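You operate a simulated robot arm through the tools that you are given. There is no shell and no other tool. Be economical: measure what you need, move in short steps, check, and stop when the job is done.

The job below is to be done with a simulated two-armed robot. You get a single attempt, and the scene is never put back.

## Task
Seat the square red and blue plugs before their own cable ends.
Fine: test at the lamp box: a plug in a top socket lights its own end when the lamp is switched on; lamp off again; leave the other three plugs in their seats.

The check looks at the end state, three seconds after you hand in, the way a careful person would. Anything else that was tipped, shoved, dropped, spilled or broken makes it a failure.

## Robot
Two 6-joint arms with two-finger parallel grippers on one trunk, on a base that drives. Base frame: it is fixed to the floor where the robot stands at the start and does not move with it; the origin is under the middle of the robot, x ahead of it, y to its left, z up; the surface under the hand at the start is at about z = 0.76. Readings come in m, degrees, newtons and seconds.
The left shoulder is at the start at [0.07, 0.166, 1.419], the right one opposite. With the tool pointing down near the work surface each hand reaches from about 0.34 to 0.76 m from the robot's upright axis, wherever it stands, measured 20 degrees to its own side. Places, roughly: lamp switch [0.9, 0.3, 0.9]; middle lamp socket [0.9, 0.2, 0.8]. Payload 3.91 kg a hand.
The TCP of each hand is the grasp point between the finger pads, 0.03 m short of the fingertips. In the tool frame z runs along the fingers and y along their closing line. Largest opening 0.11 m; finger width 0.02, thickness 0.01; the body of the gripper, 0.048 by 0.112 m, starts 0.055 m behind the TCP.
Orientation is told as [roll, pitch, yaw] about the base's x, y, z axes, in that order, counted from this pose: with the fingers straight down and closing along the base's y, the tool's x points along the base's -x, its y along +y and its z along -z.

## Interface
- The arms move only by the tool jog_arm. It takes "left_rows", "right_rows" or both (then of equal length, played together; a hand with none holds still); each is a list of rows, each a list of 7 numbers: the opening, from 0 (shut) to 1 (fully open), then the shift along the tool's x, y, z in mm, then the turn, a rotation vector about the tool's x, y, z in degrees. In form: [[gripper, tx, ty, tz, ax, ay, az], ...]. A call has 1 to 10 rows; each row is the pose to reach, as a shift and turn from the pose commanded when the call began, along the tool's axes at that moment. Rows are played at 5 a second. More than 0.05 m and 8.6 degrees between two rows, or a gripper value outside its range, and nothing of the call is played. Where a pose cannot be reached the arm comes as near as it can. A force on the tool above 90 N (or 10 N above the force at the start of the call, whichever is more), or a blocked arm, ends the call early, and 0.2 s more pass. Each finger travels about 0.108 m/s and halts on what it meets, pressing with about 35 N; the grip force reading is that of the motor and also rises with nothing between the fingers. The clock runs only during rows and for 0.2 s after the last one: add rows that repeat a pose to give the fingers time. It gives the time, the measured TCP pose, the force on the tool (base axes), the opening and the grip force at its end, in the units of the frame above (readings bear some noise), with the torque about the TCP (base axes, N m) and any sound that the robot's microphone picked up, and new pictures: "views" is both (left out), scene, wrist or none (wrist: the cameras of the hands that moved).
- Cameras (640 x 400 px; columns grow to the right, rows downward): "scene" is now at [0.1226, 0.0001, 1.6196]; the picture's right is [-0.02, -1.00, 0.00], its down [-0.83, 0.02, -0.56] and it looks along [0.56, -0.01, -0.83] (base axes); focal length 266 px, centre (320, 200). "left" rides on the left gripper at [0.077, -0.007, -0.114] in its tool frame; the picture's right is [0.09, 1.00, 0.00], its down [-0.80, 0.07, -0.59] and it looks along [-0.59, 0.05, 0.80] (tool axes); focal length 270 px, centre (320, 200). "right" rides on the right gripper at [0.077, 0.007, -0.114] in its tool frame; the picture's right is [-0.09, 1.00, 0.00], its down [-0.80, -0.07, -0.60] and it looks along [-0.59, -0.05, 0.80] (tool axes); focal length 270 px, centre (320, 200). There is no depth. A picture from a camera that has moved, and an enlarged one, comes with that camera's place and axes in the base frame and with its lens.
- move_column(by): slides the trunk up (or, below 0, down) by that many m; the arms and the scene camera ride with it, the base frame stays. It gives what a move gives, with no picture.
- base_move(legs): drives the robot by 1 to 6 legs, each [ahead, left, turn to the left] in m, m and degrees, along the robot's own axes; the way and the turn of a leg run together, so that a leg with both is an arc; at most 1.5 m and 180 degrees a leg. The arms and the cameras ride along, it lands a little off, and it stops where it bumps. It gives what a move gives, and a new picture of the scene camera.
- aim_head(pan, tilt): turns the head with the scene camera to pan (to the left, within 86 degrees either way) and tilt (down, from -29 to 69), counted from straight ahead of the robot. It gives what a move gives, and a new picture of the scene camera.
- enlarge(camera, box): a new picture of the part [left, top, right, bottom] of that camera's present view, enlarged. The clock stands still meanwhile.
- close_job(): hands the job in; it is judged then, once.

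Go step by step. Nothing tells you exact positions but the pictures and the camera data: compare them with the known pose of the tool, close in by small moves and look again before you grip or let go. The budget is 120 turns and 260 pictures, counting those below and the enlarged ones. Unless the task says otherwise, let go and move clear before handing in.

The tools are called as name(argument=value, ...) on one line, values as JSON. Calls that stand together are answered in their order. jog_arm: Moves the arms, as the interface text tells. Its arguments: {"type":"object","properties":{"left_rows":{"type":"array","items":{"type":"array","items":{"type":"number"}}},"right_rows":{"type":"array","items":{"type":"array","items":{"type":"number"}}},"views":{"type":"string","enum":["both","scene","wrist","none"]}},"required":[]} The other tools are called the same way: move_column (by) slides the trunk up or down; base_move (legs) drives the base; aim_head (pan, tilt) turns the head that bears the scene camera; enlarge (camera, box) takes an enlarged picture of a part of a camera's view; close_job () hands the job in.

At the start:

```text
clock: 0.0
left_tool_pos: [0.5375, 0.4122, 0.9996]
left_tcp_rot: [0.0, 0.0, 0.0]
left_ft_force: [0.1, 0.0, 0.5]
left_moment: [0.03, 0.02, 0.01]
left_gripper_width: 0.11
left_grip_force: 0.1
right_tool_pos: [0.6882, -0.0766, 1.0975]
right_tcp_rot: [-0.1, -0.2, 0.0]
right_ft_force: [0.1, -0.1, -0.5]
right_moment: [0.02, 0.03, 0.02]
right_gripper_width: 0.11
right_grip_force: 0.1
trunk travel left (down, up): [-0.914, 0.026]
robot x, y, heading: [0.0007, 0.0028, -0.3]
head pan, tilt: [-1.3, 55.8]
```

scene: 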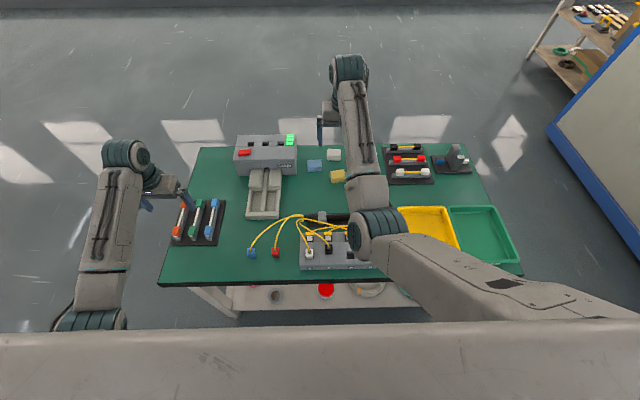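
right: 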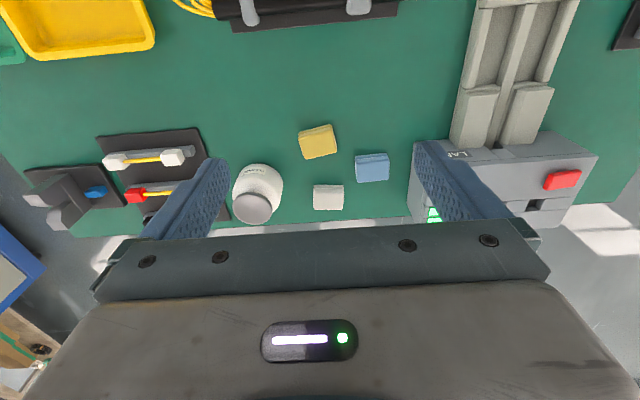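
left: 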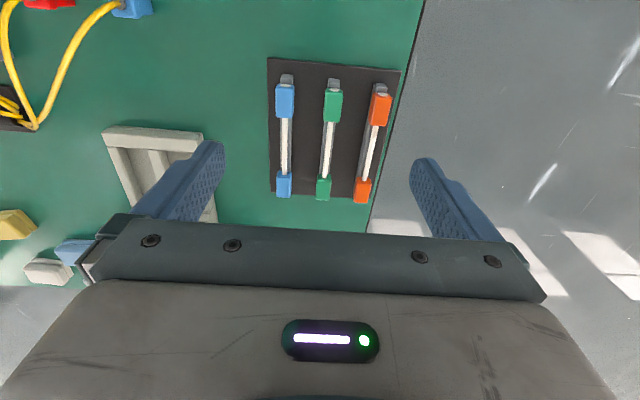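

I see a table with a lamp box, a cable with yellow leads to red and blue plugs and a grey socket block; I'll look closer first.

enlarge(camera="scene", box=[230, 200, 390, 300])

enlarge(camera="scene", box=[210, 120, 370, 220])

jog_arm(right_rows=[[1, 20, -40, 0, 0, 0, 0], [1, 40, -80, 0, 0, 0, 0], [1, 60, -120, 0, 0, 0, 0], [1, 80, -160, 0, 0, 0, 0], [1, 100, -200, 0, 0, 0, 0], [1, 120, -240, 0, 0, 0, 0]], views="both")

```text
4.00 times, centred on (310, 250) of scene
camera zoom: at [0.1226, 0.0001, 1.6196], right [-0.02, -1.0, 0.0], down [-0.83, 0.02, -0.56], along [0.56, -0.01, -0.83], focal length 1064 px, centre (360, 0)
```

zoom: 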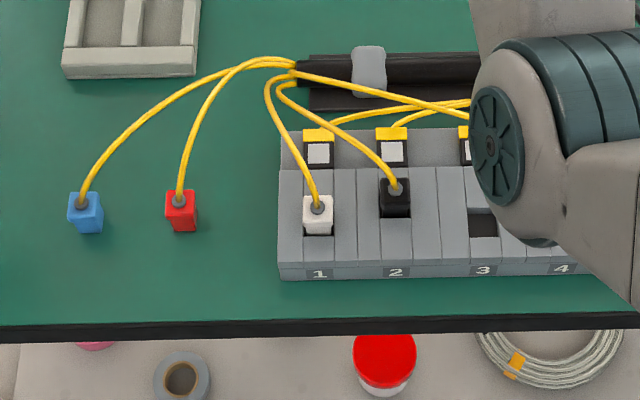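

```text
4.00 times, centred on (290, 170) of scene
camera zoom: at [0.1226, 0.0001, 1.6196], right [-0.02, -1.0, 0.0], down [-0.83, 0.02, -0.56], along [0.56, -0.01, -0.83], focal length 1064 px, centre (440, 320)
```

zoom: 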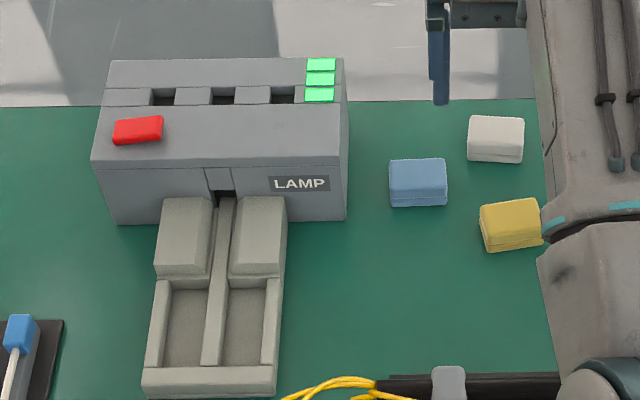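

```text
clock: 1.4
left_tool_pos: [0.5357, 0.4104, 1.0008]
left_tcp_rot: [0.0, -0.1, 0.2]
left_ft_force: [0.0, -0.2, -0.6]
left_moment: [0.04, -0.02, 0.01]
left_gripper_width: 0.1099
left_grip_force: 0.1
right_tool_pos: [0.6017, -0.349, 1.0229]
right_tcp_rot: [0.3, -0.9, 0.0]
right_ft_force: [0.2, 0.3, 0.8]
right_moment: [0.01, -0.02, 0.0]
right_gripper_width: 0.1099
right_grip_force: 0.1
right hand out of reach, approached as far as the arm can: row 1, 2, 3, 4, 5, 6
trunk travel left (down, up): [-0.914, 0.026]
robot x, y, heading: [0.0005, -0.0007, -0.1]
head pan, tilt: [-1.3, 55.8]
camera scene: at [0.1204, -0.0053, 1.6198], right [-0.02, -1.0, 0.0], down [-0.83, 0.02, -0.56], along [0.56, -0.01, -0.83], focal length 266 px, centre (320, 200)
camera right: at [0.5235, -0.343, 1.1369], right [0.09, 1.0, 0.01], down [0.79, -0.07, 0.61], along [0.6, -0.05, -0.79], focal length 270 px, centre (320, 200)
```

scene: 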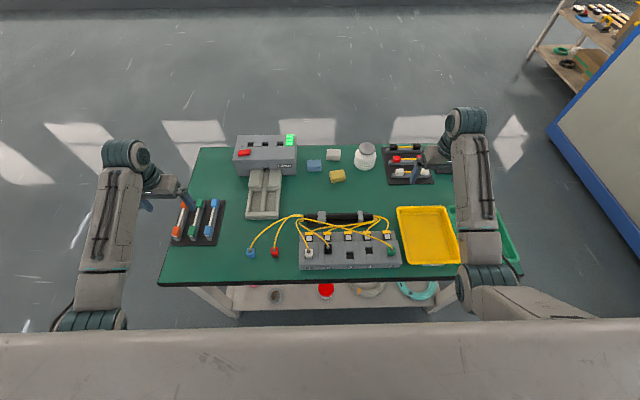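
right: 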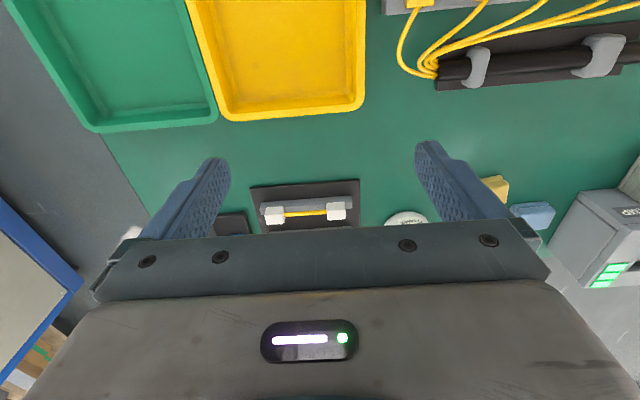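

The right arm is clear now. I'll view the block and the rest closer.

enlarge(camera="scene", box=[290, 205, 410, 280])

enlarge(camera="scene", box=[225, 125, 305, 175])

enlarge(camera="scene", box=[235, 205, 315, 265])

```text
5.33 times, centred on (350, 242) of scene
camera zoom: at [0.1204, -0.0053, 1.6198], right [-0.02, -1.0, 0.0], down [-0.83, 0.02, -0.56], along [0.56, -0.01, -0.83], focal length 1418 px, centre (160, -27)
```

zoom: 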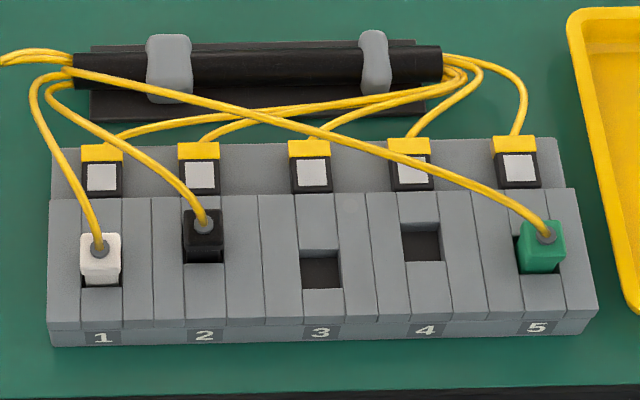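

```text
8.00 times, centred on (265, 150) of scene
camera zoom: at [0.1204, -0.0053, 1.6198], right [-0.02, -1.0, 0.0], down [-0.83, 0.02, -0.56], along [0.56, -0.01, -0.83], focal length 2127 px, centre (760, 600)
```

zoom: 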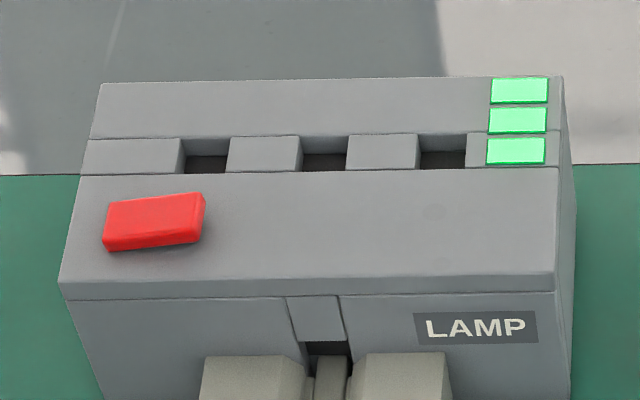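

```text
6.67 times, centred on (275, 235) of scene
camera zoom: at [0.1204, -0.0053, 1.6198], right [-0.02, -1.0, 0.0], down [-0.83, 0.02, -0.56], along [0.56, -0.01, -0.83], focal length 1773 px, centre (620, -33)
```

zoom: 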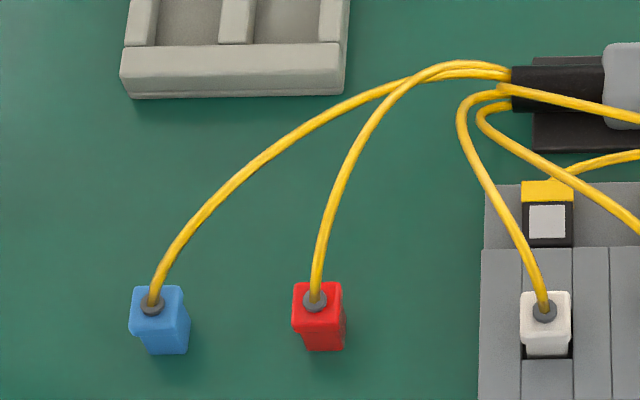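

Seats 3 and 4 are free; blue plug at about (0.47, 0.22) and red at about (0.47, 0.14). I bring the left hand above the red plug with a part-open gripper and look.

jog_arm(left_rows=[[0.8, 10, -45, 0, 0, 0, 0], [0.6, 20, -90, 0, 0, 0, 0], [0.6, 30, -135, 0, 0, 0, 0], [0.6, 42, -180, 0, 0, 0, 0], [0.6, 52, -225, 10, 0, 0, 0], [0.6, 63, -268, 30, 0, 0, 0], [0.6, 63, -272, 50, 0, 0, 0], [0.6, 63, -272, 50, 0, 0, 0]])

```text
clock: 3.4
left_tool_pos: [0.4819, 0.1691, 0.9508]
left_tcp_rot: [3.3, -0.9, 0.4]
left_ft_force: [0.7, -0.1, -0.7]
left_moment: [-0.01, 0.04, -0.03]
left_gripper_width: 0.066
left_grip_force: 0.1
left hand out of reach, approached as far as the arm can: row 2, 3, 4, 5
right_tool_pos: [0.603, -0.346, 1.024]
right_tcp_rot: [0.1, -0.8, 0.0]
right_ft_force: [-0.2, -0.6, 1.2]
right_moment: [0.01, 0.0, 0.03]
right_gripper_width: 0.1099
right_grip_force: 0.0
trunk travel left (down, up): [-0.914, 0.026]
robot x, y, heading: [0.0024, 0.0003, -0.1]
head pan, tilt: [-1.3, 55.8]
stopped in row 8 (left hand): the arm was blocked; the commanded pose is now the measured one
camera scene: at [0.1223, -0.0006, 1.6196], right [-0.02, -1.0, 0.0], down [-0.83, 0.02, -0.56], along [0.56, -0.01, -0.83], focal length 266 px, centre (320, 200)
camera left: at [0.4053, 0.1539, 1.0641], right [-0.1, 0.99, 0.06], down [0.79, 0.04, 0.61], along [0.6, 0.1, -0.79], focal length 270 px, centre (320, 200)
```

scene: 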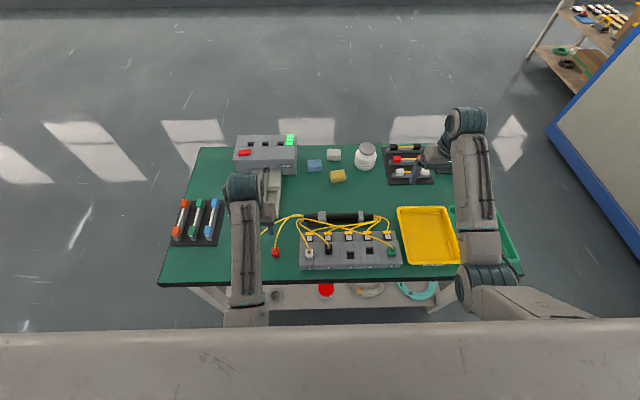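
left: 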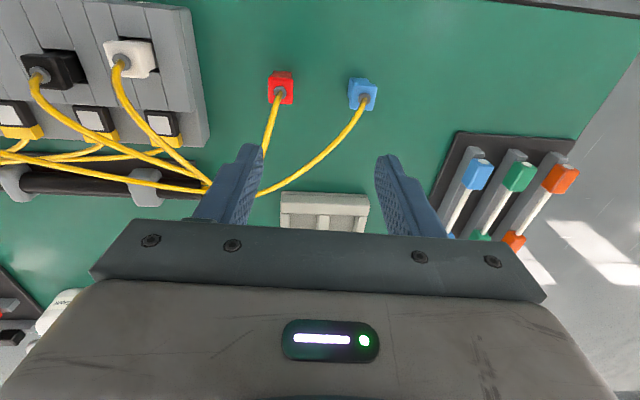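

The arm was limited at that height, with a slight tilt. The blue plug (about (0.479, 0.216)) suits the left arm better, so I square the hand and go over blue.

jog_arm(left_rows=[[0.6, 0, 25, 0, 2, 0, 0], [0.6, 0, 47, 10, 3.3, 0.9, -0.4], [0.6, 0, 47, 50, 3.3, 0.9, -0.4], [0.6, 0, 47, 50, 3.3, 0.9, -0.4]], views="wrist")

```text
clock: 4.4
left_tool_pos: [0.4841, 0.2172, 0.9045]
left_tcp_rot: [-0.1, 0.1, 0.7]
left_ft_force: [0.1, 0.3, -0.1]
left_moment: [0.01, 0.01, 0.04]
left_gripper_width: 0.0661
left_grip_force: 0.1
right_tool_pos: [0.6017, -0.3457, 1.0246]
right_tcp_rot: [0.1, -0.7, 0.1]
right_ft_force: [-0.2, 0.0, -0.4]
right_moment: [0.0, -0.01, 0.01]
right_gripper_width: 0.1097
right_grip_force: 0.1
trunk travel left (down, up): [-0.914, 0.026]
robot x, y, heading: [0.0042, 0.0015, 0.1]
head pan, tilt: [-1.3, 55.8]
camera left: at [0.4085, 0.2089, 1.0205], right [-0.1, 0.99, 0.0], down [0.8, 0.08, 0.59], along [0.59, 0.06, -0.81], focal length 270 px, centre (320, 200)
```

left: 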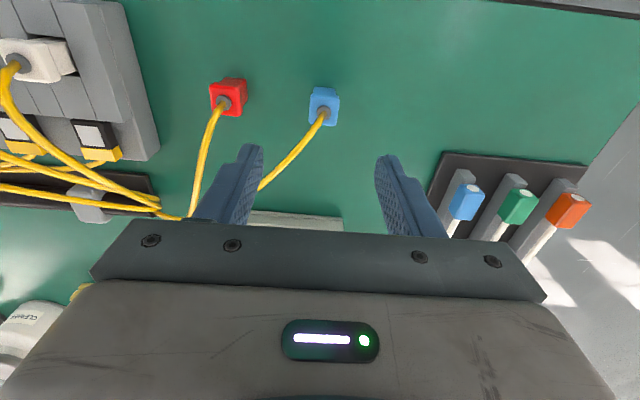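

enlarge(camera="left", box=[280, 70, 360, 140])

enlarge(camera="left", box=[0, 0, 200, 130])

```text
5.71 times, centred on (320, 105) of left
camera zoom: at [0.4085, 0.2089, 1.0205], right [-0.1, 0.99, 0.0], down [0.8, 0.08, 0.59], along [0.59, 0.06, -0.81], focal length 1544 px, centre (320, 743)
```

zoom: 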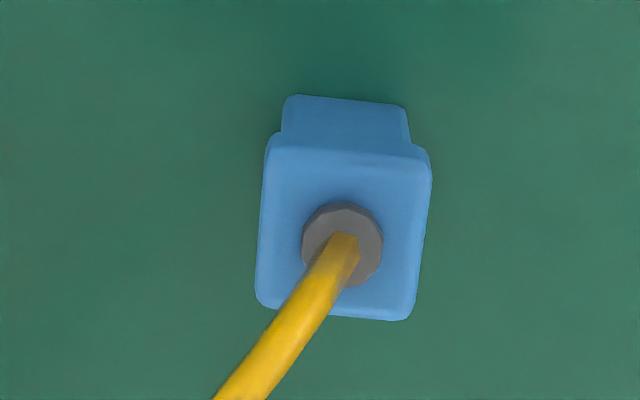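

```text
3.08 times, centred on (100, 65) of left
camera zoom: at [0.4085, 0.2089, 1.0205], right [-0.1, 0.99, 0.0], down [0.8, 0.08, 0.59], along [0.59, 0.06, -0.81], focal length 832 px, centre (997, 615)
```

zoom: 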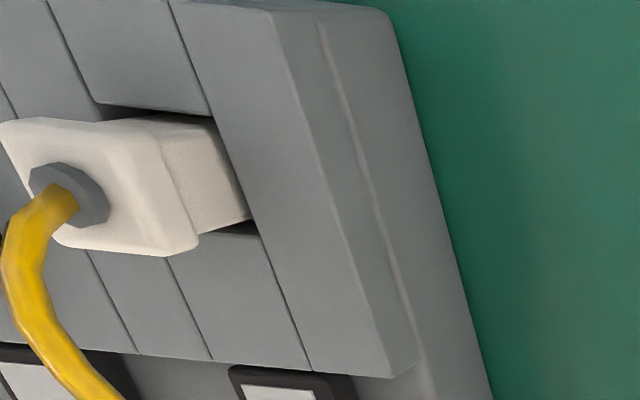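

Plug centre is about (0.478, 0.219), top at about z 0.808, cap ~22 mm wide with a narrower stem. I lower so the pads meet the cap only, and grip.

jog_arm(left_rows=[[0.6, 6, 2, 30, 0, 0, -0.7], [0.6, 6, 2, 60, 0, 0, -0.7], [0.6, 6, 2, 86, 0, 0, -0.7], [0.6, 6, 2, 86, 0, 0, -0.7]], views="wrist")

```text
clock: 5.4
left_tool_pos: [0.4778, 0.2187, 0.8201]
left_tcp_rot: [-0.2, 0.1, 1.6]
left_ft_force: [-0.4, 0.0, 0.0]
left_moment: [0.0, -0.03, -0.01]
left_gripper_width: 0.0659
left_grip_force: 0.0
right_tool_pos: [0.6023, -0.3468, 1.024]
right_tcp_rot: [0.1, -0.8, 0.0]
right_ft_force: [0.0, -0.4, -0.4]
right_moment: [-0.01, -0.02, 0.03]
right_gripper_width: 0.1099
right_grip_force: 0.1
trunk travel left (down, up): [-0.914, 0.026]
robot x, y, heading: [0.0014, -0.0013, -0.0]
head pan, tilt: [-1.3, 55.8]
camera left: at [0.4033, 0.2096, 0.9354], right [-0.11, 0.99, 0.0], down [0.8, 0.09, 0.59], along [0.59, 0.06, -0.81], focal length 270 px, centre (320, 200)
```

left: 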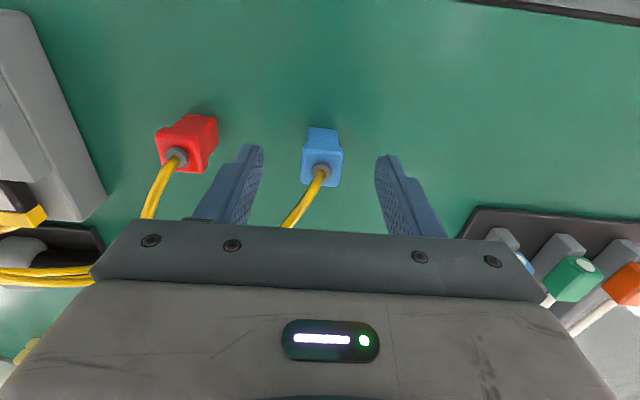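

jog_arm(left_rows=[[0.6, 0, 0, 3, 0, 0, 1.6], [0.3, 0, 0, 3, 0, 0, 1.6], [0.1, 0, 0, 3, 0, 0, 1.6], [0.1, 0, 0, 3, 0, 0, 1.6], [0.1, 0, 0, 3, 0, 0, 1.6]], views="wrist")

enlarge(camera="left", box=[260, 100, 390, 220])

```text
clock: 6.6
left_tool_pos: [0.4791, 0.2172, 0.8171]
left_tcp_rot: [-0.2, 0.1, -0.1]
left_ft_force: [0.1, 0.7, -0.7]
left_moment: [-0.03, 0.03, 0.03]
left_gripper_width: 0.0225
left_grip_force: 35.1
right_tool_pos: [0.6028, -0.3442, 1.0243]
right_tcp_rot: [0.0, -0.7, 0.0]
right_ft_force: [0.1, 0.7, -0.2]
right_moment: [0.0, -0.03, -0.01]
right_gripper_width: 0.1103
right_grip_force: 0.1
trunk travel left (down, up): [-0.914, 0.026]
robot x, y, heading: [0.0025, 0.0004, 0.1]
head pan, tilt: [-1.3, 55.8]
camera left: at [0.4031, 0.2115, 0.9316], right [-0.09, 1.0, 0.0], down [0.8, 0.07, 0.59], along [0.59, 0.05, -0.81], focal length 270 px, centre (320, 200)
```

left: 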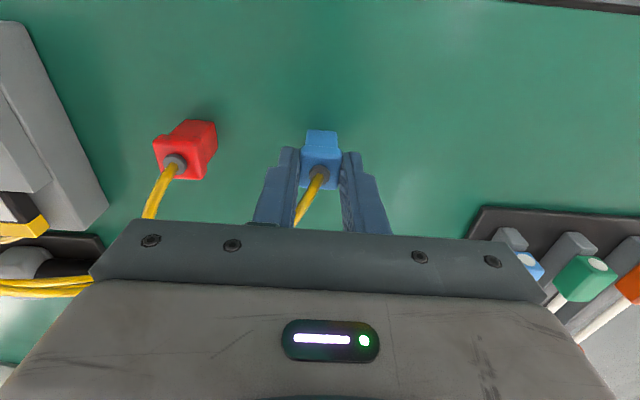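

```text
3.33 times, centred on (325, 160) of left
camera zoom: at [0.4031, 0.2115, 0.9316], right [-0.09, 1.0, 0.0], down [0.8, 0.07, 0.59], along [0.59, 0.05, -0.81], focal length 901 px, centre (303, 333)
```

zoom: 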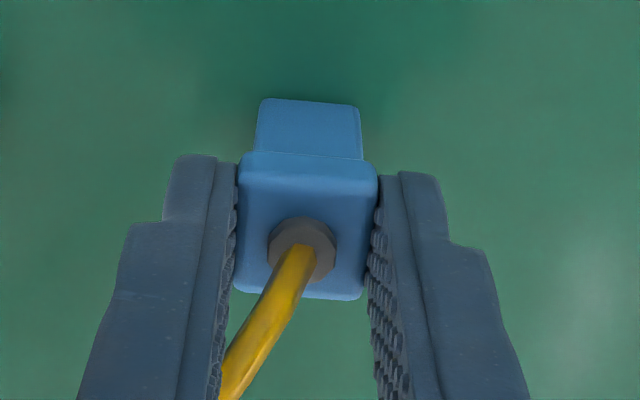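

Blue is gripped. I lift it clear and tilt the head down to see how much room the base has before the table.

jog_arm(left_rows=[[0.1, 0, 0, -30, 0, 0, 0], [0.1, 0, 0, -60, 0, 0, 0], [0.1, -20, 0, -90, 0, 0, 0], [0.1, -40, 0, -120, 0, 0, 0], [0.1, -80, 0, -130, 0, 0, 0], [0.1, -80, 0, -130, 0, 0, 0]], views="wrist")

aim_head(pan=0, tilt=69)

```text
clock: 8.0
left_tool_pos: [0.556, 0.2195, 0.9474]
left_tcp_rot: [-0.2, 0.1, -0.2]
left_ft_force: [-0.5, -0.2, -0.5]
left_moment: [-0.03, -0.01, 0.02]
left_gripper_width: 0.0226
left_grip_force: 34.7
right_tool_pos: [0.6037, -0.3453, 1.0239]
right_tcp_rot: [0.1, -0.8, 0.0]
right_ft_force: [0.1, -0.5, 0.0]
right_moment: [0.0, -0.01, -0.01]
right_gripper_width: 0.11
right_grip_force: 0.1
trunk travel left (down, up): [-0.914, 0.026]
robot x, y, heading: [0.0005, 0.0014, -0.1]
head pan, tilt: [-1.3, 55.8]
camera left: at [0.4802, 0.2134, 1.0618], right [-0.09, 1.0, 0.0], down [0.8, 0.07, 0.59], along [0.59, 0.05, -0.81], focal length 270 px, centre (320, 200)
```

left: 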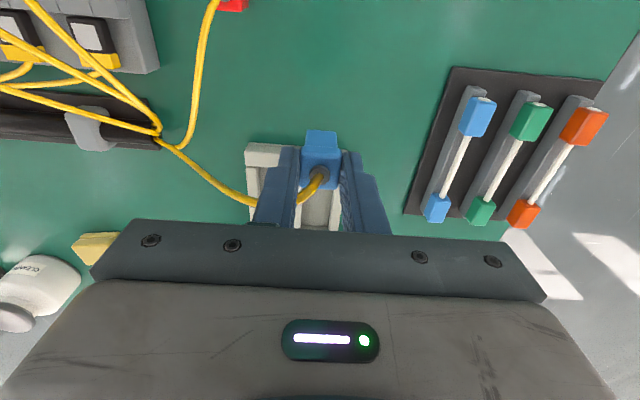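

```text
clock: 8.8
left_tool_pos: [0.5552, 0.2205, 0.9478]
left_tcp_rot: [-0.3, 0.2, -0.1]
left_ft_force: [0.5, 0.3, -0.7]
left_moment: [-0.01, 0.04, 0.01]
left_gripper_width: 0.0227
left_grip_force: 35.0
right_tool_pos: [0.6019, -0.3464, 1.0242]
right_tcp_rot: [0.1, -0.7, 0.0]
right_ft_force: [-0.1, -0.2, 0.6]
right_moment: [0.02, -0.01, 0.02]
right_gripper_width: 0.1097
right_grip_force: 0.1
trunk travel left (down, up): [-0.914, 0.026]
robot x, y, heading: [0.0, 0.0011, -0.1]
head pan, tilt: [0.0, 68.8]
camera scene: at [0.1067, 0.0016, 1.6053], right [0.0, -1.0, 0.0], down [-0.93, 0.0, -0.36], along [0.36, 0.0, -0.93], focal length 266 px, centre (320, 200)
```

scene: 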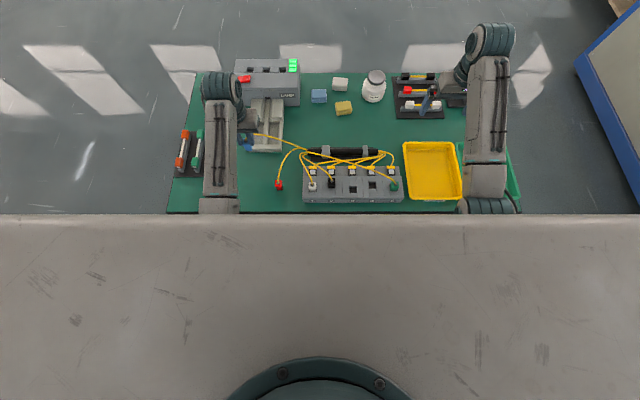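

The cable follows the plug. I'll raise slightly and reach forward to learn the arm's limit.

jog_arm(left_rows=[[0.1, -40, 0, -10, 0, 0, 0], [0.1, -80, 0, -10, 0, 0, 0], [0.1, -120, 0, -10, 0, 0, 0], [0.1, -160, 0, -10, 0, 0, 0], [0.1, -160, 0, -10, 0, 0, 0]], views="both")

aim_head(pan=0, tilt=50)

```text
clock: 9.9
left_tool_pos: [0.7157, 0.218, 0.9544]
left_tcp_rot: [-0.1, 0.1, -0.2]
left_ft_force: [0.0, -1.2, -0.4]
left_moment: [0.01, 0.04, 0.01]
left_gripper_width: 0.0227
left_grip_force: 35.0
right_tool_pos: [0.6016, -0.3457, 1.0229]
right_tcp_rot: [0.1, -0.8, 0.0]
right_ft_force: [-0.3, 0.2, -0.1]
right_moment: [0.03, -0.03, -0.02]
right_gripper_width: 0.1099
right_grip_force: 0.0
trunk travel left (down, up): [-0.914, 0.026]
robot x, y, heading: [-0.0008, -0.0001, -0.0]
head pan, tilt: [0.0, 68.8]
camera scene: at [0.1068, 0.0016, 1.6052], right [0.0, -1.0, 0.0], down [-0.93, 0.0, -0.36], along [0.36, 0.0, -0.93], focal length 266 px, centre (320, 200)
camera left: at [0.6391, 0.2112, 1.0691], right [-0.09, 1.0, 0.0], down [0.8, 0.07, 0.59], along [0.59, 0.05, -0.81], focal length 270 px, centre (320, 200)
```

scene: 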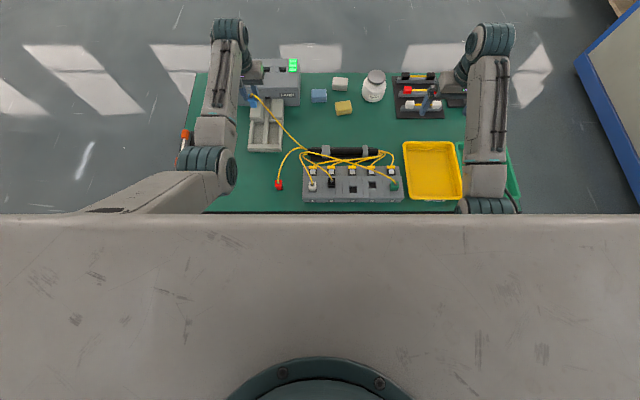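
left: 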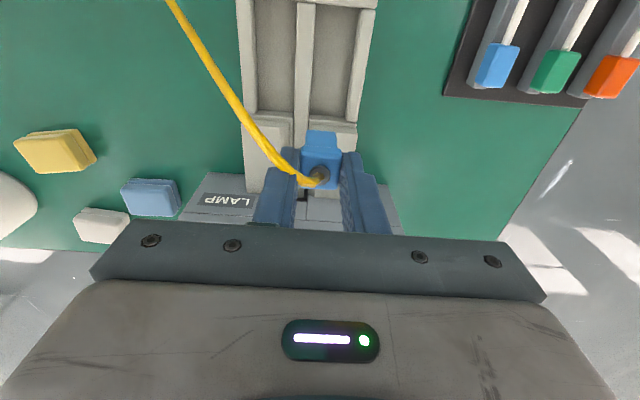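

```text
clock: 10.8
left_tool_pos: [0.7139, 0.2179, 0.9536]
left_tcp_rot: [-0.3, 0.2, 0.0]
left_ft_force: [0.2, 0.0, -0.2]
left_moment: [0.0, -0.01, -0.04]
left_gripper_width: 0.0226
left_grip_force: 35.2
right_tool_pos: [0.6023, -0.3458, 1.0235]
right_tcp_rot: [0.1, -0.8, -0.1]
right_ft_force: [0.7, -0.7, -0.3]
right_moment: [-0.06, -0.03, 0.0]
right_gripper_width: 0.11
right_grip_force: 0.0
trunk travel left (down, up): [-0.914, 0.026]
robot x, y, heading: [0.0023, -0.0018, 0.0]
head pan, tilt: [0.0, 50.0]
camera scene: at [0.128, 0.0017, 1.6271], right [0.0, -1.0, 0.0], down [-0.77, 0.0, -0.64], along [0.64, 0.0, -0.77], focal length 266 px, centre (320, 200)
```

scene: 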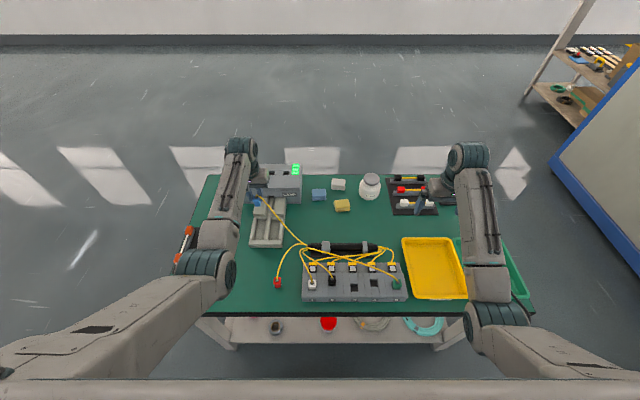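

It reaches 0.715 with ease; I go further forward in short steps while keeping the plug above the box (bottom ~0.90).

jog_arm(left_rows=[[0.1, -30, 0, -10, 0, 0, 0], [0.1, -60, 0, -10, 0, 0, 0], [0.1, -90, 0, -10, 0, 0, 0], [0.1, -90, 0, -10, 0, 0, 0]], views="wrist")

```text
clock: 11.8
left_tool_pos: [0.7952, 0.218, 0.9684]
left_tcp_rot: [-0.2, 0.1, -0.1]
left_ft_force: [0.2, -0.3, -0.5]
left_moment: [0.05, 0.03, 0.01]
left_gripper_width: 0.0226
left_grip_force: 35.2
left hand out of reach, approached as far as the arm can: row 3, 4
right_tool_pos: [0.602, -0.3449, 1.0241]
right_tcp_rot: [0.1, -0.8, -0.1]
right_ft_force: [0.4, -0.5, -0.2]
right_moment: [-0.01, 0.02, 0.02]
right_gripper_width: 0.1097
right_grip_force: 0.1
trunk travel left (down, up): [-0.914, 0.026]
robot x, y, heading: [-0.003, 0.0006, -0.3]
head pan, tilt: [0.0, 50.0]
camera left: at [0.7191, 0.2123, 1.0836], right [-0.09, 1.0, 0.0], down [0.8, 0.07, 0.59], along [0.59, 0.05, -0.8], focal length 270 px, centre (320, 200)
```

left: 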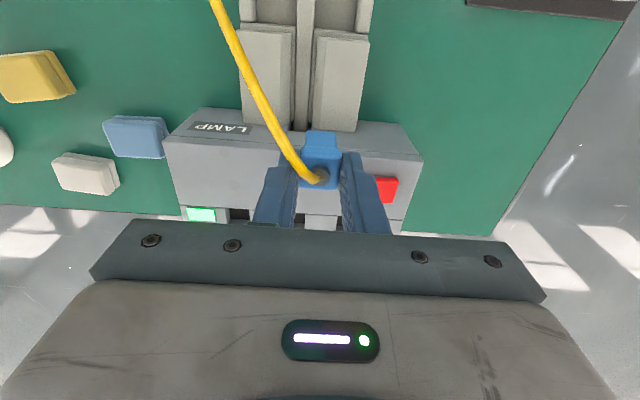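

The arm ends at x≈0.80; the sockets are near 0.90. I drive the base forward a little in two short legs.

base_move(legs=[[0.06, 0, 0], [0.06, 0, 0]])

```text
clock: 13.3
left_tool_pos: [0.905, 0.2171, 0.9772]
left_tcp_rot: [-0.2, -0.5, -0.3]
left_ft_force: [-1.6, 0.2, 0.4]
left_moment: [0.01, -0.12, 0.0]
left_gripper_width: 0.0226
left_grip_force: 35.0
right_tool_pos: [0.7106, -0.3459, 1.0313]
right_tcp_rot: [0.1, -1.4, 0.0]
right_ft_force: [-1.1, -0.4, 1.0]
right_moment: [-0.01, -0.13, -0.01]
right_gripper_width: 0.1103
right_grip_force: 0.0
trunk travel left (down, up): [-0.914, 0.026]
robot x, y, heading: [0.1169, 0.0041, 0.1]
head pan, tilt: [0.0, 50.0]
camera scene: at [0.2301, 0.0015, 1.6288], right [0.0, -1.0, 0.0], down [-0.76, 0.0, -0.65], along [0.65, 0.0, -0.76], focal length 266 px, centre (320, 200)
```

scene: 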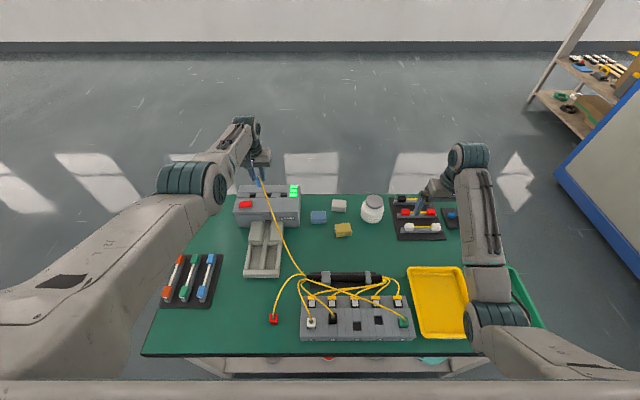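

Good, no bump. Now I look closely at the sockets beneath the plug.

jog_arm(left_rows=[[0.1, 20, 0, 0, 0, 0, 0], [0.1, 30, 0, 0, 0, 0, 0], [0.1, 30, 0, 0, 0, 0, 0]], views="wrist")

enlarge(camera="scene", box=[220, 140, 310, 230])

enlarge(camera="left", box=[180, 100, 420, 250])

```text
clock: 14.1
left_tool_pos: [0.887, 0.2159, 0.9666]
left_tcp_rot: [-0.2, 0.2, -0.4]
left_ft_force: [-0.4, 0.1, -1.1]
left_moment: [-0.02, 0.02, -0.01]
left_gripper_width: 0.0226
left_grip_force: 34.5
right_tool_pos: [0.7221, -0.3483, 1.0223]
right_tcp_rot: [0.0, -0.7, -0.2]
right_ft_force: [-0.9, 0.6, -0.2]
right_moment: [-0.04, 0.02, 0.01]
right_gripper_width: 0.11
right_grip_force: 0.1
trunk travel left (down, up): [-0.914, 0.026]
robot x, y, heading: [0.1157, 0.0004, 0.1]
head pan, tilt: [0.0, 50.0]
camera left: at [0.8116, 0.21, 1.082], right [-0.08, 1.0, 0.0], down [0.8, 0.07, 0.59], along [0.59, 0.05, -0.81], focal length 270 px, centre (320, 200)
```

left: 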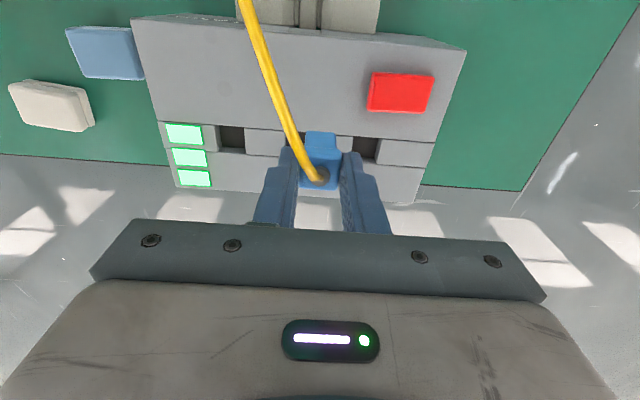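

```text
4.44 times, centred on (265, 185) of scene
camera zoom: at [0.2497, 0.001, 1.6269], right [0.0, -1.0, 0.0], down [-0.77, 0.0, -0.64], along [0.64, 0.0, -0.77], focal length 1182 px, centre (564, 267)
```

zoom: 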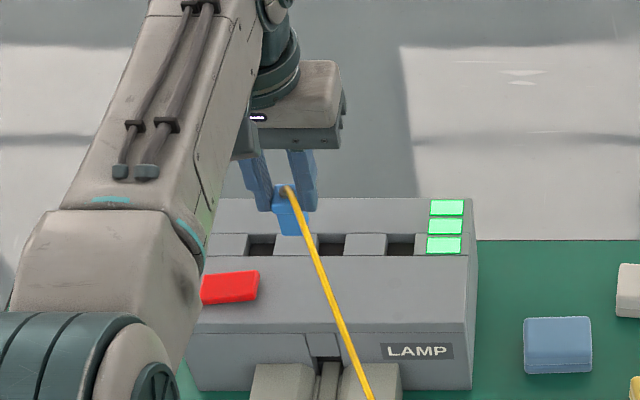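

```text
2.67 times, centred on (300, 175) of left
camera zoom: at [0.8116, 0.21, 1.082], right [-0.08, 1.0, 0.0], down [0.8, 0.07, 0.59], along [0.59, 0.05, -0.81], focal length 721 px, centre (373, 267)
```

zoom: 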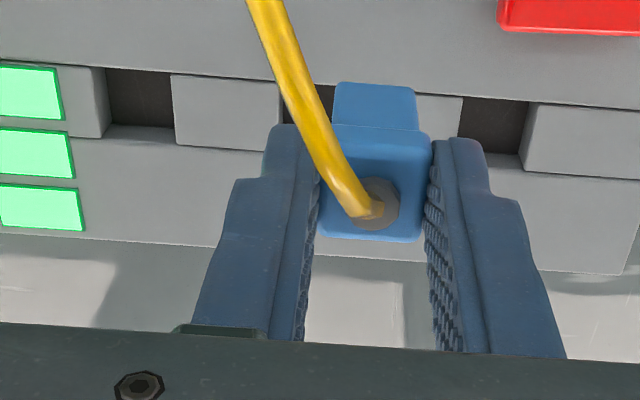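

Sockets measured: about x 0.919, y 0.262 / 0.200 / 0.138, box top z≈0.845. To keep reach when low, I pull both hands up, lower the trunk 0.12 m, and then go in.

jog_arm(left_rows=[[0.1, 40, -5, -25, 0, 0, 0], [0.1, 80, -10, -60, 0, 0, 0], [0.1, 80, -16, -100, 0, 0, 0], [0.1, 80, -16, -120, 0, 0, 0]], right_rows=[[1, 20, 0, -30, 0, 0, 0], [1, 40, 0, -60, 0, 0, 0], [1, 60, 0, -90, 0, 0, 0], [1, 60, 0, -110, 0, 0, 0]], views="scene")

move_column(by=-0.12)

```text
refused: row 2 steps farther than a row can; nothing moved
```

```text
clock: 15.3
left_tool_pos: [0.891, 0.2155, 0.8917]
left_tcp_rot: [-0.2, -1.4, -0.2]
left_ft_force: [-25.6, -4.2, 51.8]
left_moment: [0.66, 1.38, 0.48]
left_gripper_width: 0.0227
left_grip_force: 35.3
right_tool_pos: [0.7166, -0.3472, 0.9224]
right_tcp_rot: [0.2, -1.1, -0.2]
right_ft_force: [0.7, 0.3, 0.0]
right_moment: [0.0, 0.04, 0.0]
right_gripper_width: 0.1098
right_grip_force: 0.1
trunk travel left (down, up): [-0.811, 0.129]
robot x, y, heading: [0.1205, 0.0008, -0.0]
head pan, tilt: [0.0, 50.0]
stopped: the force on the tool passed its limit at 106 N (the readings are from after the stop); the commanded pose is now the measured one
```

The jog was refused and the trunk went down anyway, so the plug pressed on the box top (my error). I lift the left hand straight up and inspect.

jog_arm(left_rows=[[0.1, 0, 0, -20, 0, 0, 0], [0.1, 0, 0, -50, 0, 0, 0], [0.1, 30, 0, -80, 0, 1.4, 0], [0.1, 30, 0, -80, 0, 1.4, 0]], right_rows=[[1, 0, 0, -30, 0, 0, 0], [1, 0, 0, -60, 0, 0, 0], [1, 20, 0, -90, 0, 0, 0], [1, 20, 0, -90, 0, 0, 0]], views="both")

enlarge(camera="scene", box=[200, 130, 330, 230])

enlarge(camera="left", box=[180, 100, 420, 250])

```text
clock: 16.3
left_tool_pos: [0.8642, 0.2226, 0.9534]
left_tcp_rot: [-0.2, 0.8, -0.2]
left_ft_force: [-0.3, 0.3, -0.4]
left_moment: [-0.03, -0.03, 0.02]
left_gripper_width: 0.0226
left_grip_force: 35.0
right_tool_pos: [0.7391, -0.3655, 0.9345]
right_tcp_rot: [0.0, -0.9, 0.0]
right_ft_force: [0.2, -0.1, 0.5]
right_moment: [0.01, 0.0, -0.02]
right_gripper_width: 0.11
right_grip_force: 0.0
right hand out of reach, approached as far as the arm can: row 1, 2, 3, 4
trunk travel left (down, up): [-0.811, 0.129]
robot x, y, heading: [0.12, 0.001, -0.2]
head pan, tilt: [0.0, 50.0]
camera scene: at [0.25, 0.002, 1.5239], right [0.0, -1.0, 0.0], down [-0.77, 0.0, -0.64], along [0.64, 0.0, -0.77], focal length 266 px, centre (320, 200)
camera right: at [0.6614, -0.3585, 1.048], right [0.09, 1.0, 0.0], down [0.79, -0.07, 0.61], along [0.6, -0.05, -0.8], focal length 270 px, centre (320, 200)
camera left: at [0.7901, 0.2149, 1.069], right [-0.08, 1.0, 0.0], down [0.81, 0.07, 0.58], along [0.58, 0.05, -0.81], focal length 270 px, centre (320, 200)
```

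scene: 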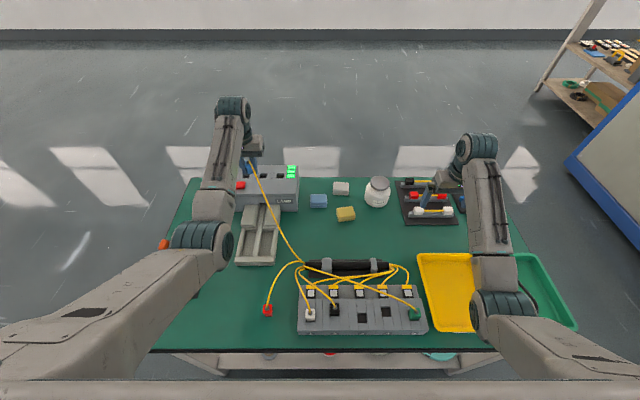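
right: 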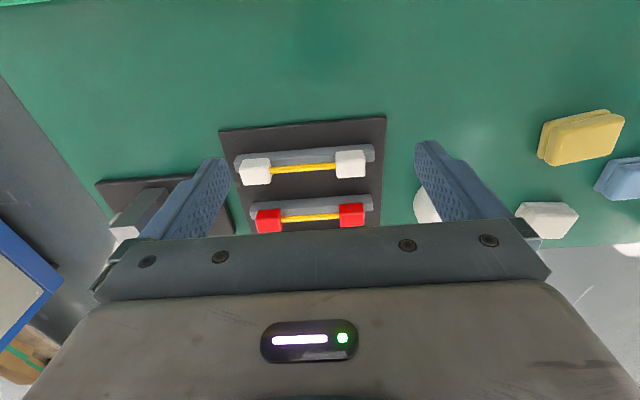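
left: 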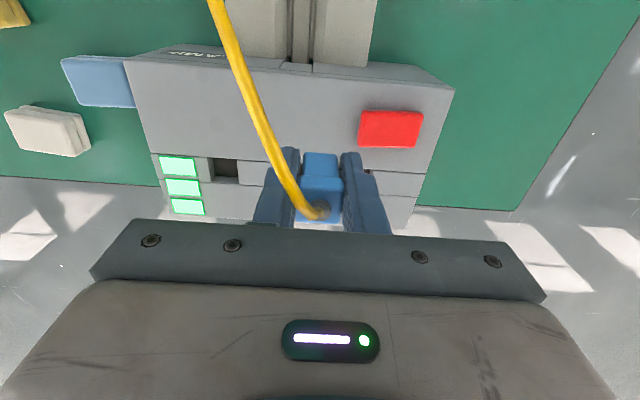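

```text
4.00 times, centred on (265, 180) of scene
camera zoom: at [0.25, 0.002, 1.5239], right [0.0, -1.0, 0.0], down [-0.77, 0.0, -0.64], along [0.64, 0.0, -0.77], focal length 1064 px, centre (540, 280)
```

zoom: 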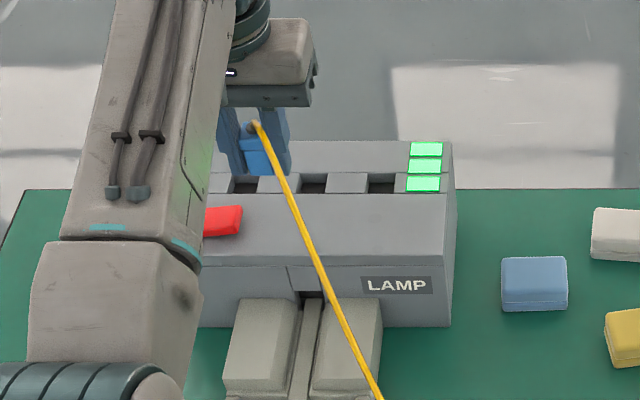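

```text
2.67 times, centred on (300, 175) of left
camera zoom: at [0.7901, 0.2149, 1.069], right [-0.08, 1.0, 0.0], down [0.81, 0.07, 0.58], along [0.58, 0.05, -0.81], focal length 721 px, centre (373, 267)
```

zoom: 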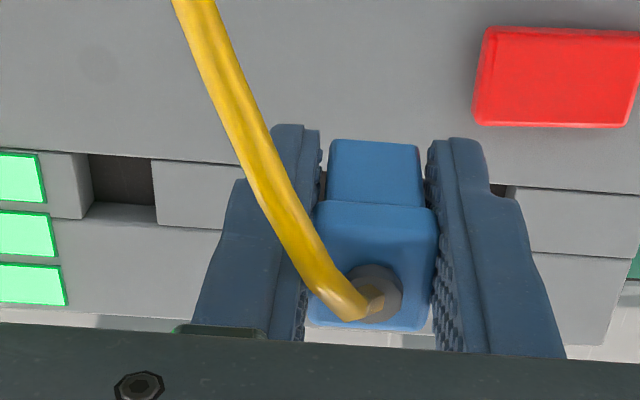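

The plug slid up in the grip and likely pitched about 10°; the box itself looks unmoved. I'll set the plug down on free table at about (0.70, 0.08) and re-grip it properly.

jog_arm(left_rows=[[0.1, 40, -10, -10, 0, 0, 0], [0.1, 80, -35, -10, 0, 0, 0], [0.1, 115, -68, -5, 0, 0, 0], [0.1, 140, -105, 10, 0, 0, 0], [0.1, 155, -140, 40, 0, 0.8, 0], [0.1, 160, -143, 85, 0, 0.8, 0], [0.1, 160, -143, 110, 0, 0.8, 0], [0.1, 160, -143, 110, 0, 0.8, 0]], views="both")

enlarge(camera="scene", box=[240, 180, 340, 260])

```text
clock: 18.3
left_tool_pos: [0.7572, 0.115, 0.9101]
left_tcp_rot: [3.0, -5.6, 1.2]
left_ft_force: [-0.4, 0.1, 0.1]
left_moment: [0.0, 0.01, -0.01]
left_gripper_width: 0.0228
left_grip_force: 35.2
left hand out of reach, approached as far as the arm can: row 2, 3, 4
right_tool_pos: [0.7371, -0.3659, 0.9349]
right_tcp_rot: [0.0, -1.0, -0.1]
right_ft_force: [0.0, 0.3, 0.0]
right_moment: [0.02, 0.0, 0.0]
right_gripper_width: 0.1099
right_grip_force: 0.0
trunk travel left (down, up): [-0.811, 0.129]
robot x, y, heading: [0.1196, -0.0035, -0.1]
head pan, tilt: [0.0, 50.0]
stopped in row 8 (left hand): the arm was blocked; the commanded pose is now the measured one
camera scene: at [0.2478, 0.0014, 1.5242], right [0.0, -1.0, 0.0], down [-0.77, 0.0, -0.64], along [0.64, 0.0, -0.77], focal length 266 px, centre (320, 200)
camera left: at [0.6715, 0.1002, 1.0158], right [-0.11, 0.99, 0.04], down [0.74, 0.06, 0.67], along [0.67, 0.11, -0.74], focal length 270 px, centre (320, 200)
```

scene: 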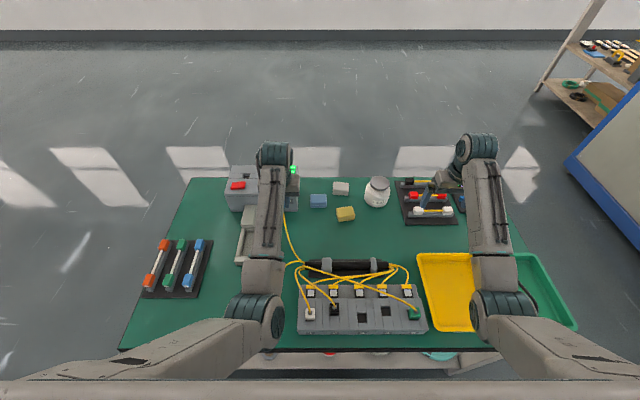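
left: 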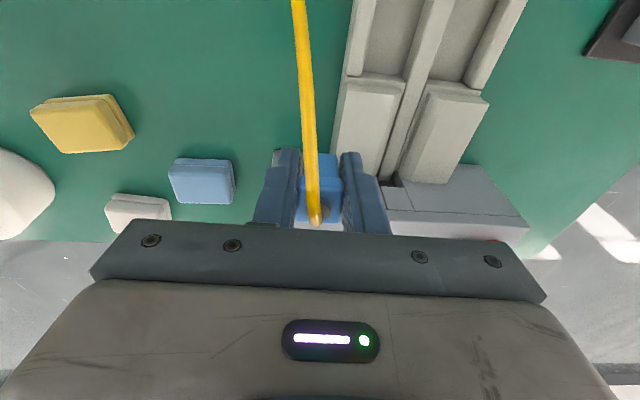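

```text
5.00 times, centred on (290, 220) of scene
camera zoom: at [0.2478, 0.0014, 1.5242], right [0.0, -1.0, 0.0], down [-0.77, 0.0, -0.64], along [0.64, 0.0, -0.77], focal length 1330 px, centre (470, 100)
```

zoom: 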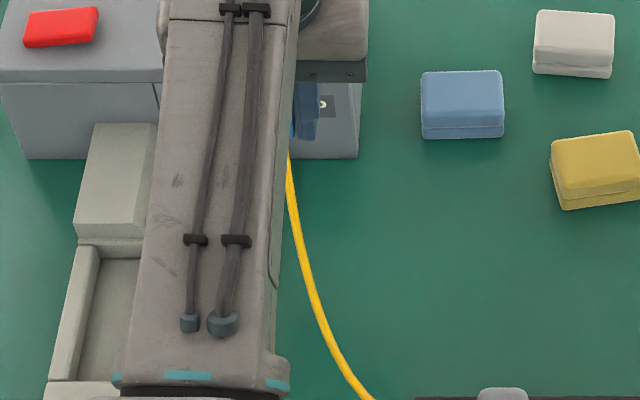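

The arm lagged but nothing was touched. I straighten the hand and carry on slowly, setting down at about (0.73, 0.10).

jog_arm(left_rows=[[0.1, 5, 0, 0, 1.5, 2.8, 0.6], [0.1, 10, 0, 10, 3, 5.6, 1.2], [0.1, 20, -5, 25, 3, 5.6, 1.2], [0.1, 25, -10, 40, 3, 5.6, 1.2], [0.1, 25, -10, 40, 3, 5.6, 1.2]], views="wrist")

```text
clock: 19.5
left_tool_pos: [0.737, 0.1066, 0.8677]
left_tcp_rot: [-0.1, 0.0, 0.2]
left_ft_force: [-0.5, -0.6, -0.3]
left_moment: [0.02, 0.0, 0.01]
left_gripper_width: 0.0228
left_grip_force: 35.3
right_tool_pos: [0.7385, -0.3639, 0.9353]
right_tcp_rot: [0.1, -0.9, -0.1]
right_ft_force: [-0.4, -0.5, 0.9]
right_moment: [0.01, -0.01, 0.01]
right_gripper_width: 0.1101
right_grip_force: 0.0
trunk travel left (down, up): [-0.811, 0.129]
robot x, y, heading: [0.1183, 0.001, -0.1]
head pan, tilt: [0.0, 50.0]
camera left: at [0.6618, 0.0989, 0.982], right [-0.09, 1.0, 0.0], down [0.8, 0.07, 0.59], along [0.59, 0.05, -0.8], focal length 270 px, centre (320, 200)
```

left: 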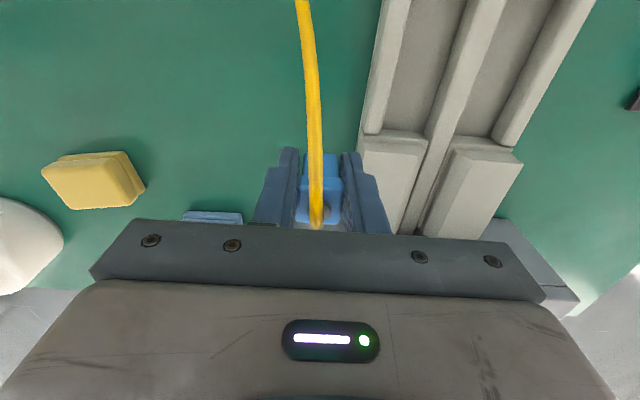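

jog_arm(left_rows=[[0.1, 5, 0, 25, 0, 0, 0], [0.1, 10, 0, 50, 0, 0, 0], [0.1, 10, 0, 64, 0, 0, 0], [0.1, 10, 0, 68, 0, 0, 0], [0.1, 10, 0, 70, 0, 0, 0], [0.1, 10, 0, 72, 0, 0, 0], [0.1, 10, 0, 72, 0, 0, 0]], views="wrist")

enlarge(camera="left", box=[240, 120, 400, 240])

```text
clock: 21.1
left_tool_pos: [0.7289, 0.1074, 0.7971]
left_tcp_rot: [0.1, -0.2, 0.2]
left_ft_force: [-1.0, 1.0, 0.0]
left_moment: [-0.01, 0.03, 0.01]
left_gripper_width: 0.0227
left_grip_force: 35.0
right_tool_pos: [0.7377, -0.3652, 0.9344]
right_tcp_rot: [0.2, -0.9, 0.0]
right_ft_force: [1.2, -0.2, -1.1]
right_moment: [0.03, -0.01, -0.01]
right_gripper_width: 0.1099
right_grip_force: 0.0
trunk travel left (down, up): [-0.811, 0.129]
robot x, y, heading: [0.1202, 0.0, -0.3]
head pan, tilt: [0.0, 50.0]
camera left: at [0.6531, 0.0995, 0.9114], right [-0.09, 1.0, 0.0], down [0.8, 0.07, 0.6], along [0.6, 0.06, -0.8], focal length 270 px, centre (320, 200)
```

left: 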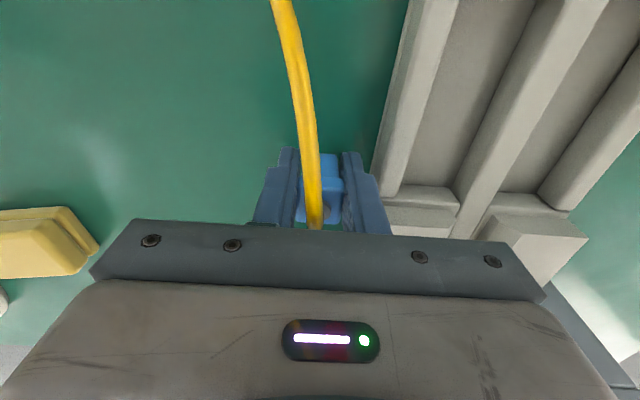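

```text
3.33 times, centred on (320, 180) of left
camera zoom: at [0.6531, 0.0995, 0.9114], right [-0.09, 1.0, 0.0], down [0.8, 0.07, 0.6], along [0.6, 0.06, -0.8], focal length 901 px, centre (320, 267)
```

zoom: 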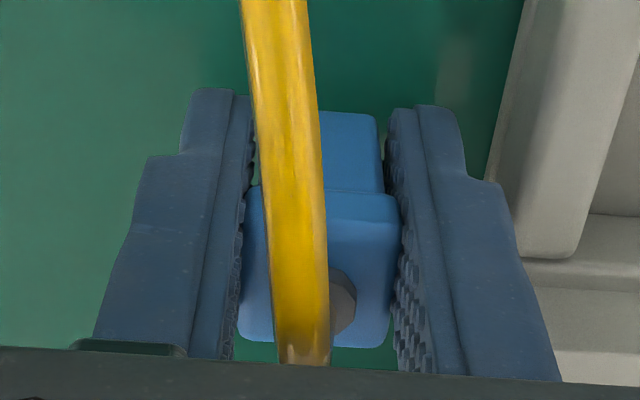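

jog_arm(left_rows=[[0.1, 0, 0, 2, 0, 0, 0], [0.1, 0, 0, 4, 0, 0, 0], [0.1, 0, 0, 4, 0, 0, 0], [0.3, 0, 0, 4, 0, 0, 0], [0.5, 0, 0, 4, 0, 0, 0], [0.5, 0, 0, 4, 0, 0, 0], [0.5, 0, 0, 4, 0, 0, 0]], views="wrist")

enlarge(camera="left", box=[240, 120, 400, 240])

```text
clock: 22.7
left_tool_pos: [0.7285, 0.1046, 0.7908]
left_tcp_rot: [0.3, -0.2, 0.2]
left_ft_force: [5.8, -12.8, 5.5]
left_moment: [-0.21, -0.23, -0.29]
left_gripper_width: 0.0484
left_grip_force: 0.0
right_tool_pos: [0.7397, -0.3678, 0.9331]
right_tcp_rot: [0.2, -0.8, -0.1]
right_ft_force: [-0.6, 0.1, -0.3]
right_moment: [0.01, 0.01, -0.01]
right_gripper_width: 0.1098
right_grip_force: 0.0
trunk travel left (down, up): [-0.811, 0.129]
robot x, y, heading: [0.1186, -0.0038, 0.1]
head pan, tilt: [0.0, 50.0]
camera left: at [0.6522, 0.0969, 0.9065], right [-0.09, 1.0, 0.0], down [0.8, 0.07, 0.6], along [0.59, 0.06, -0.8], focal length 270 px, centre (320, 200)
```

left: 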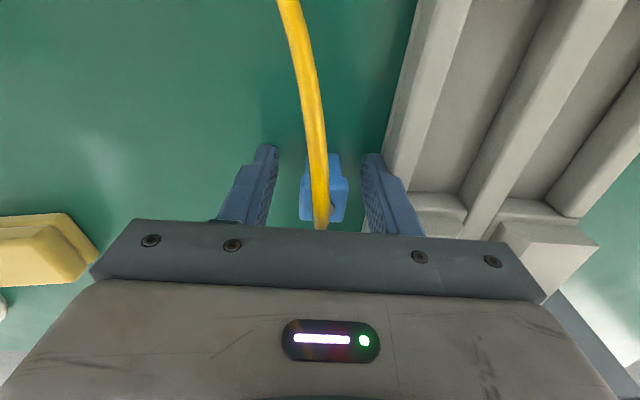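

```text
3.33 times, centred on (320, 180) of left
camera zoom: at [0.6522, 0.0969, 0.9065], right [-0.09, 1.0, 0.0], down [0.8, 0.07, 0.6], along [0.59, 0.06, -0.8], focal length 901 px, centre (320, 267)
```

zoom: 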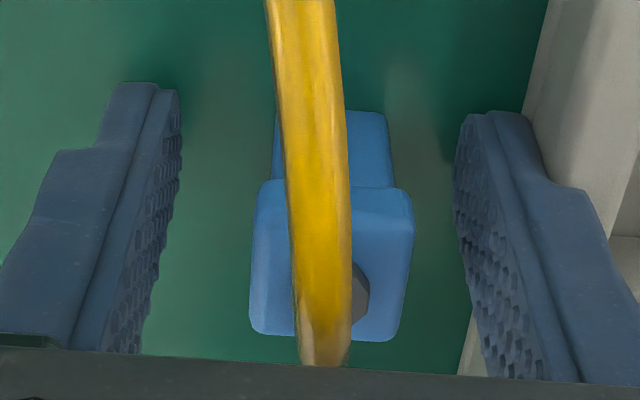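

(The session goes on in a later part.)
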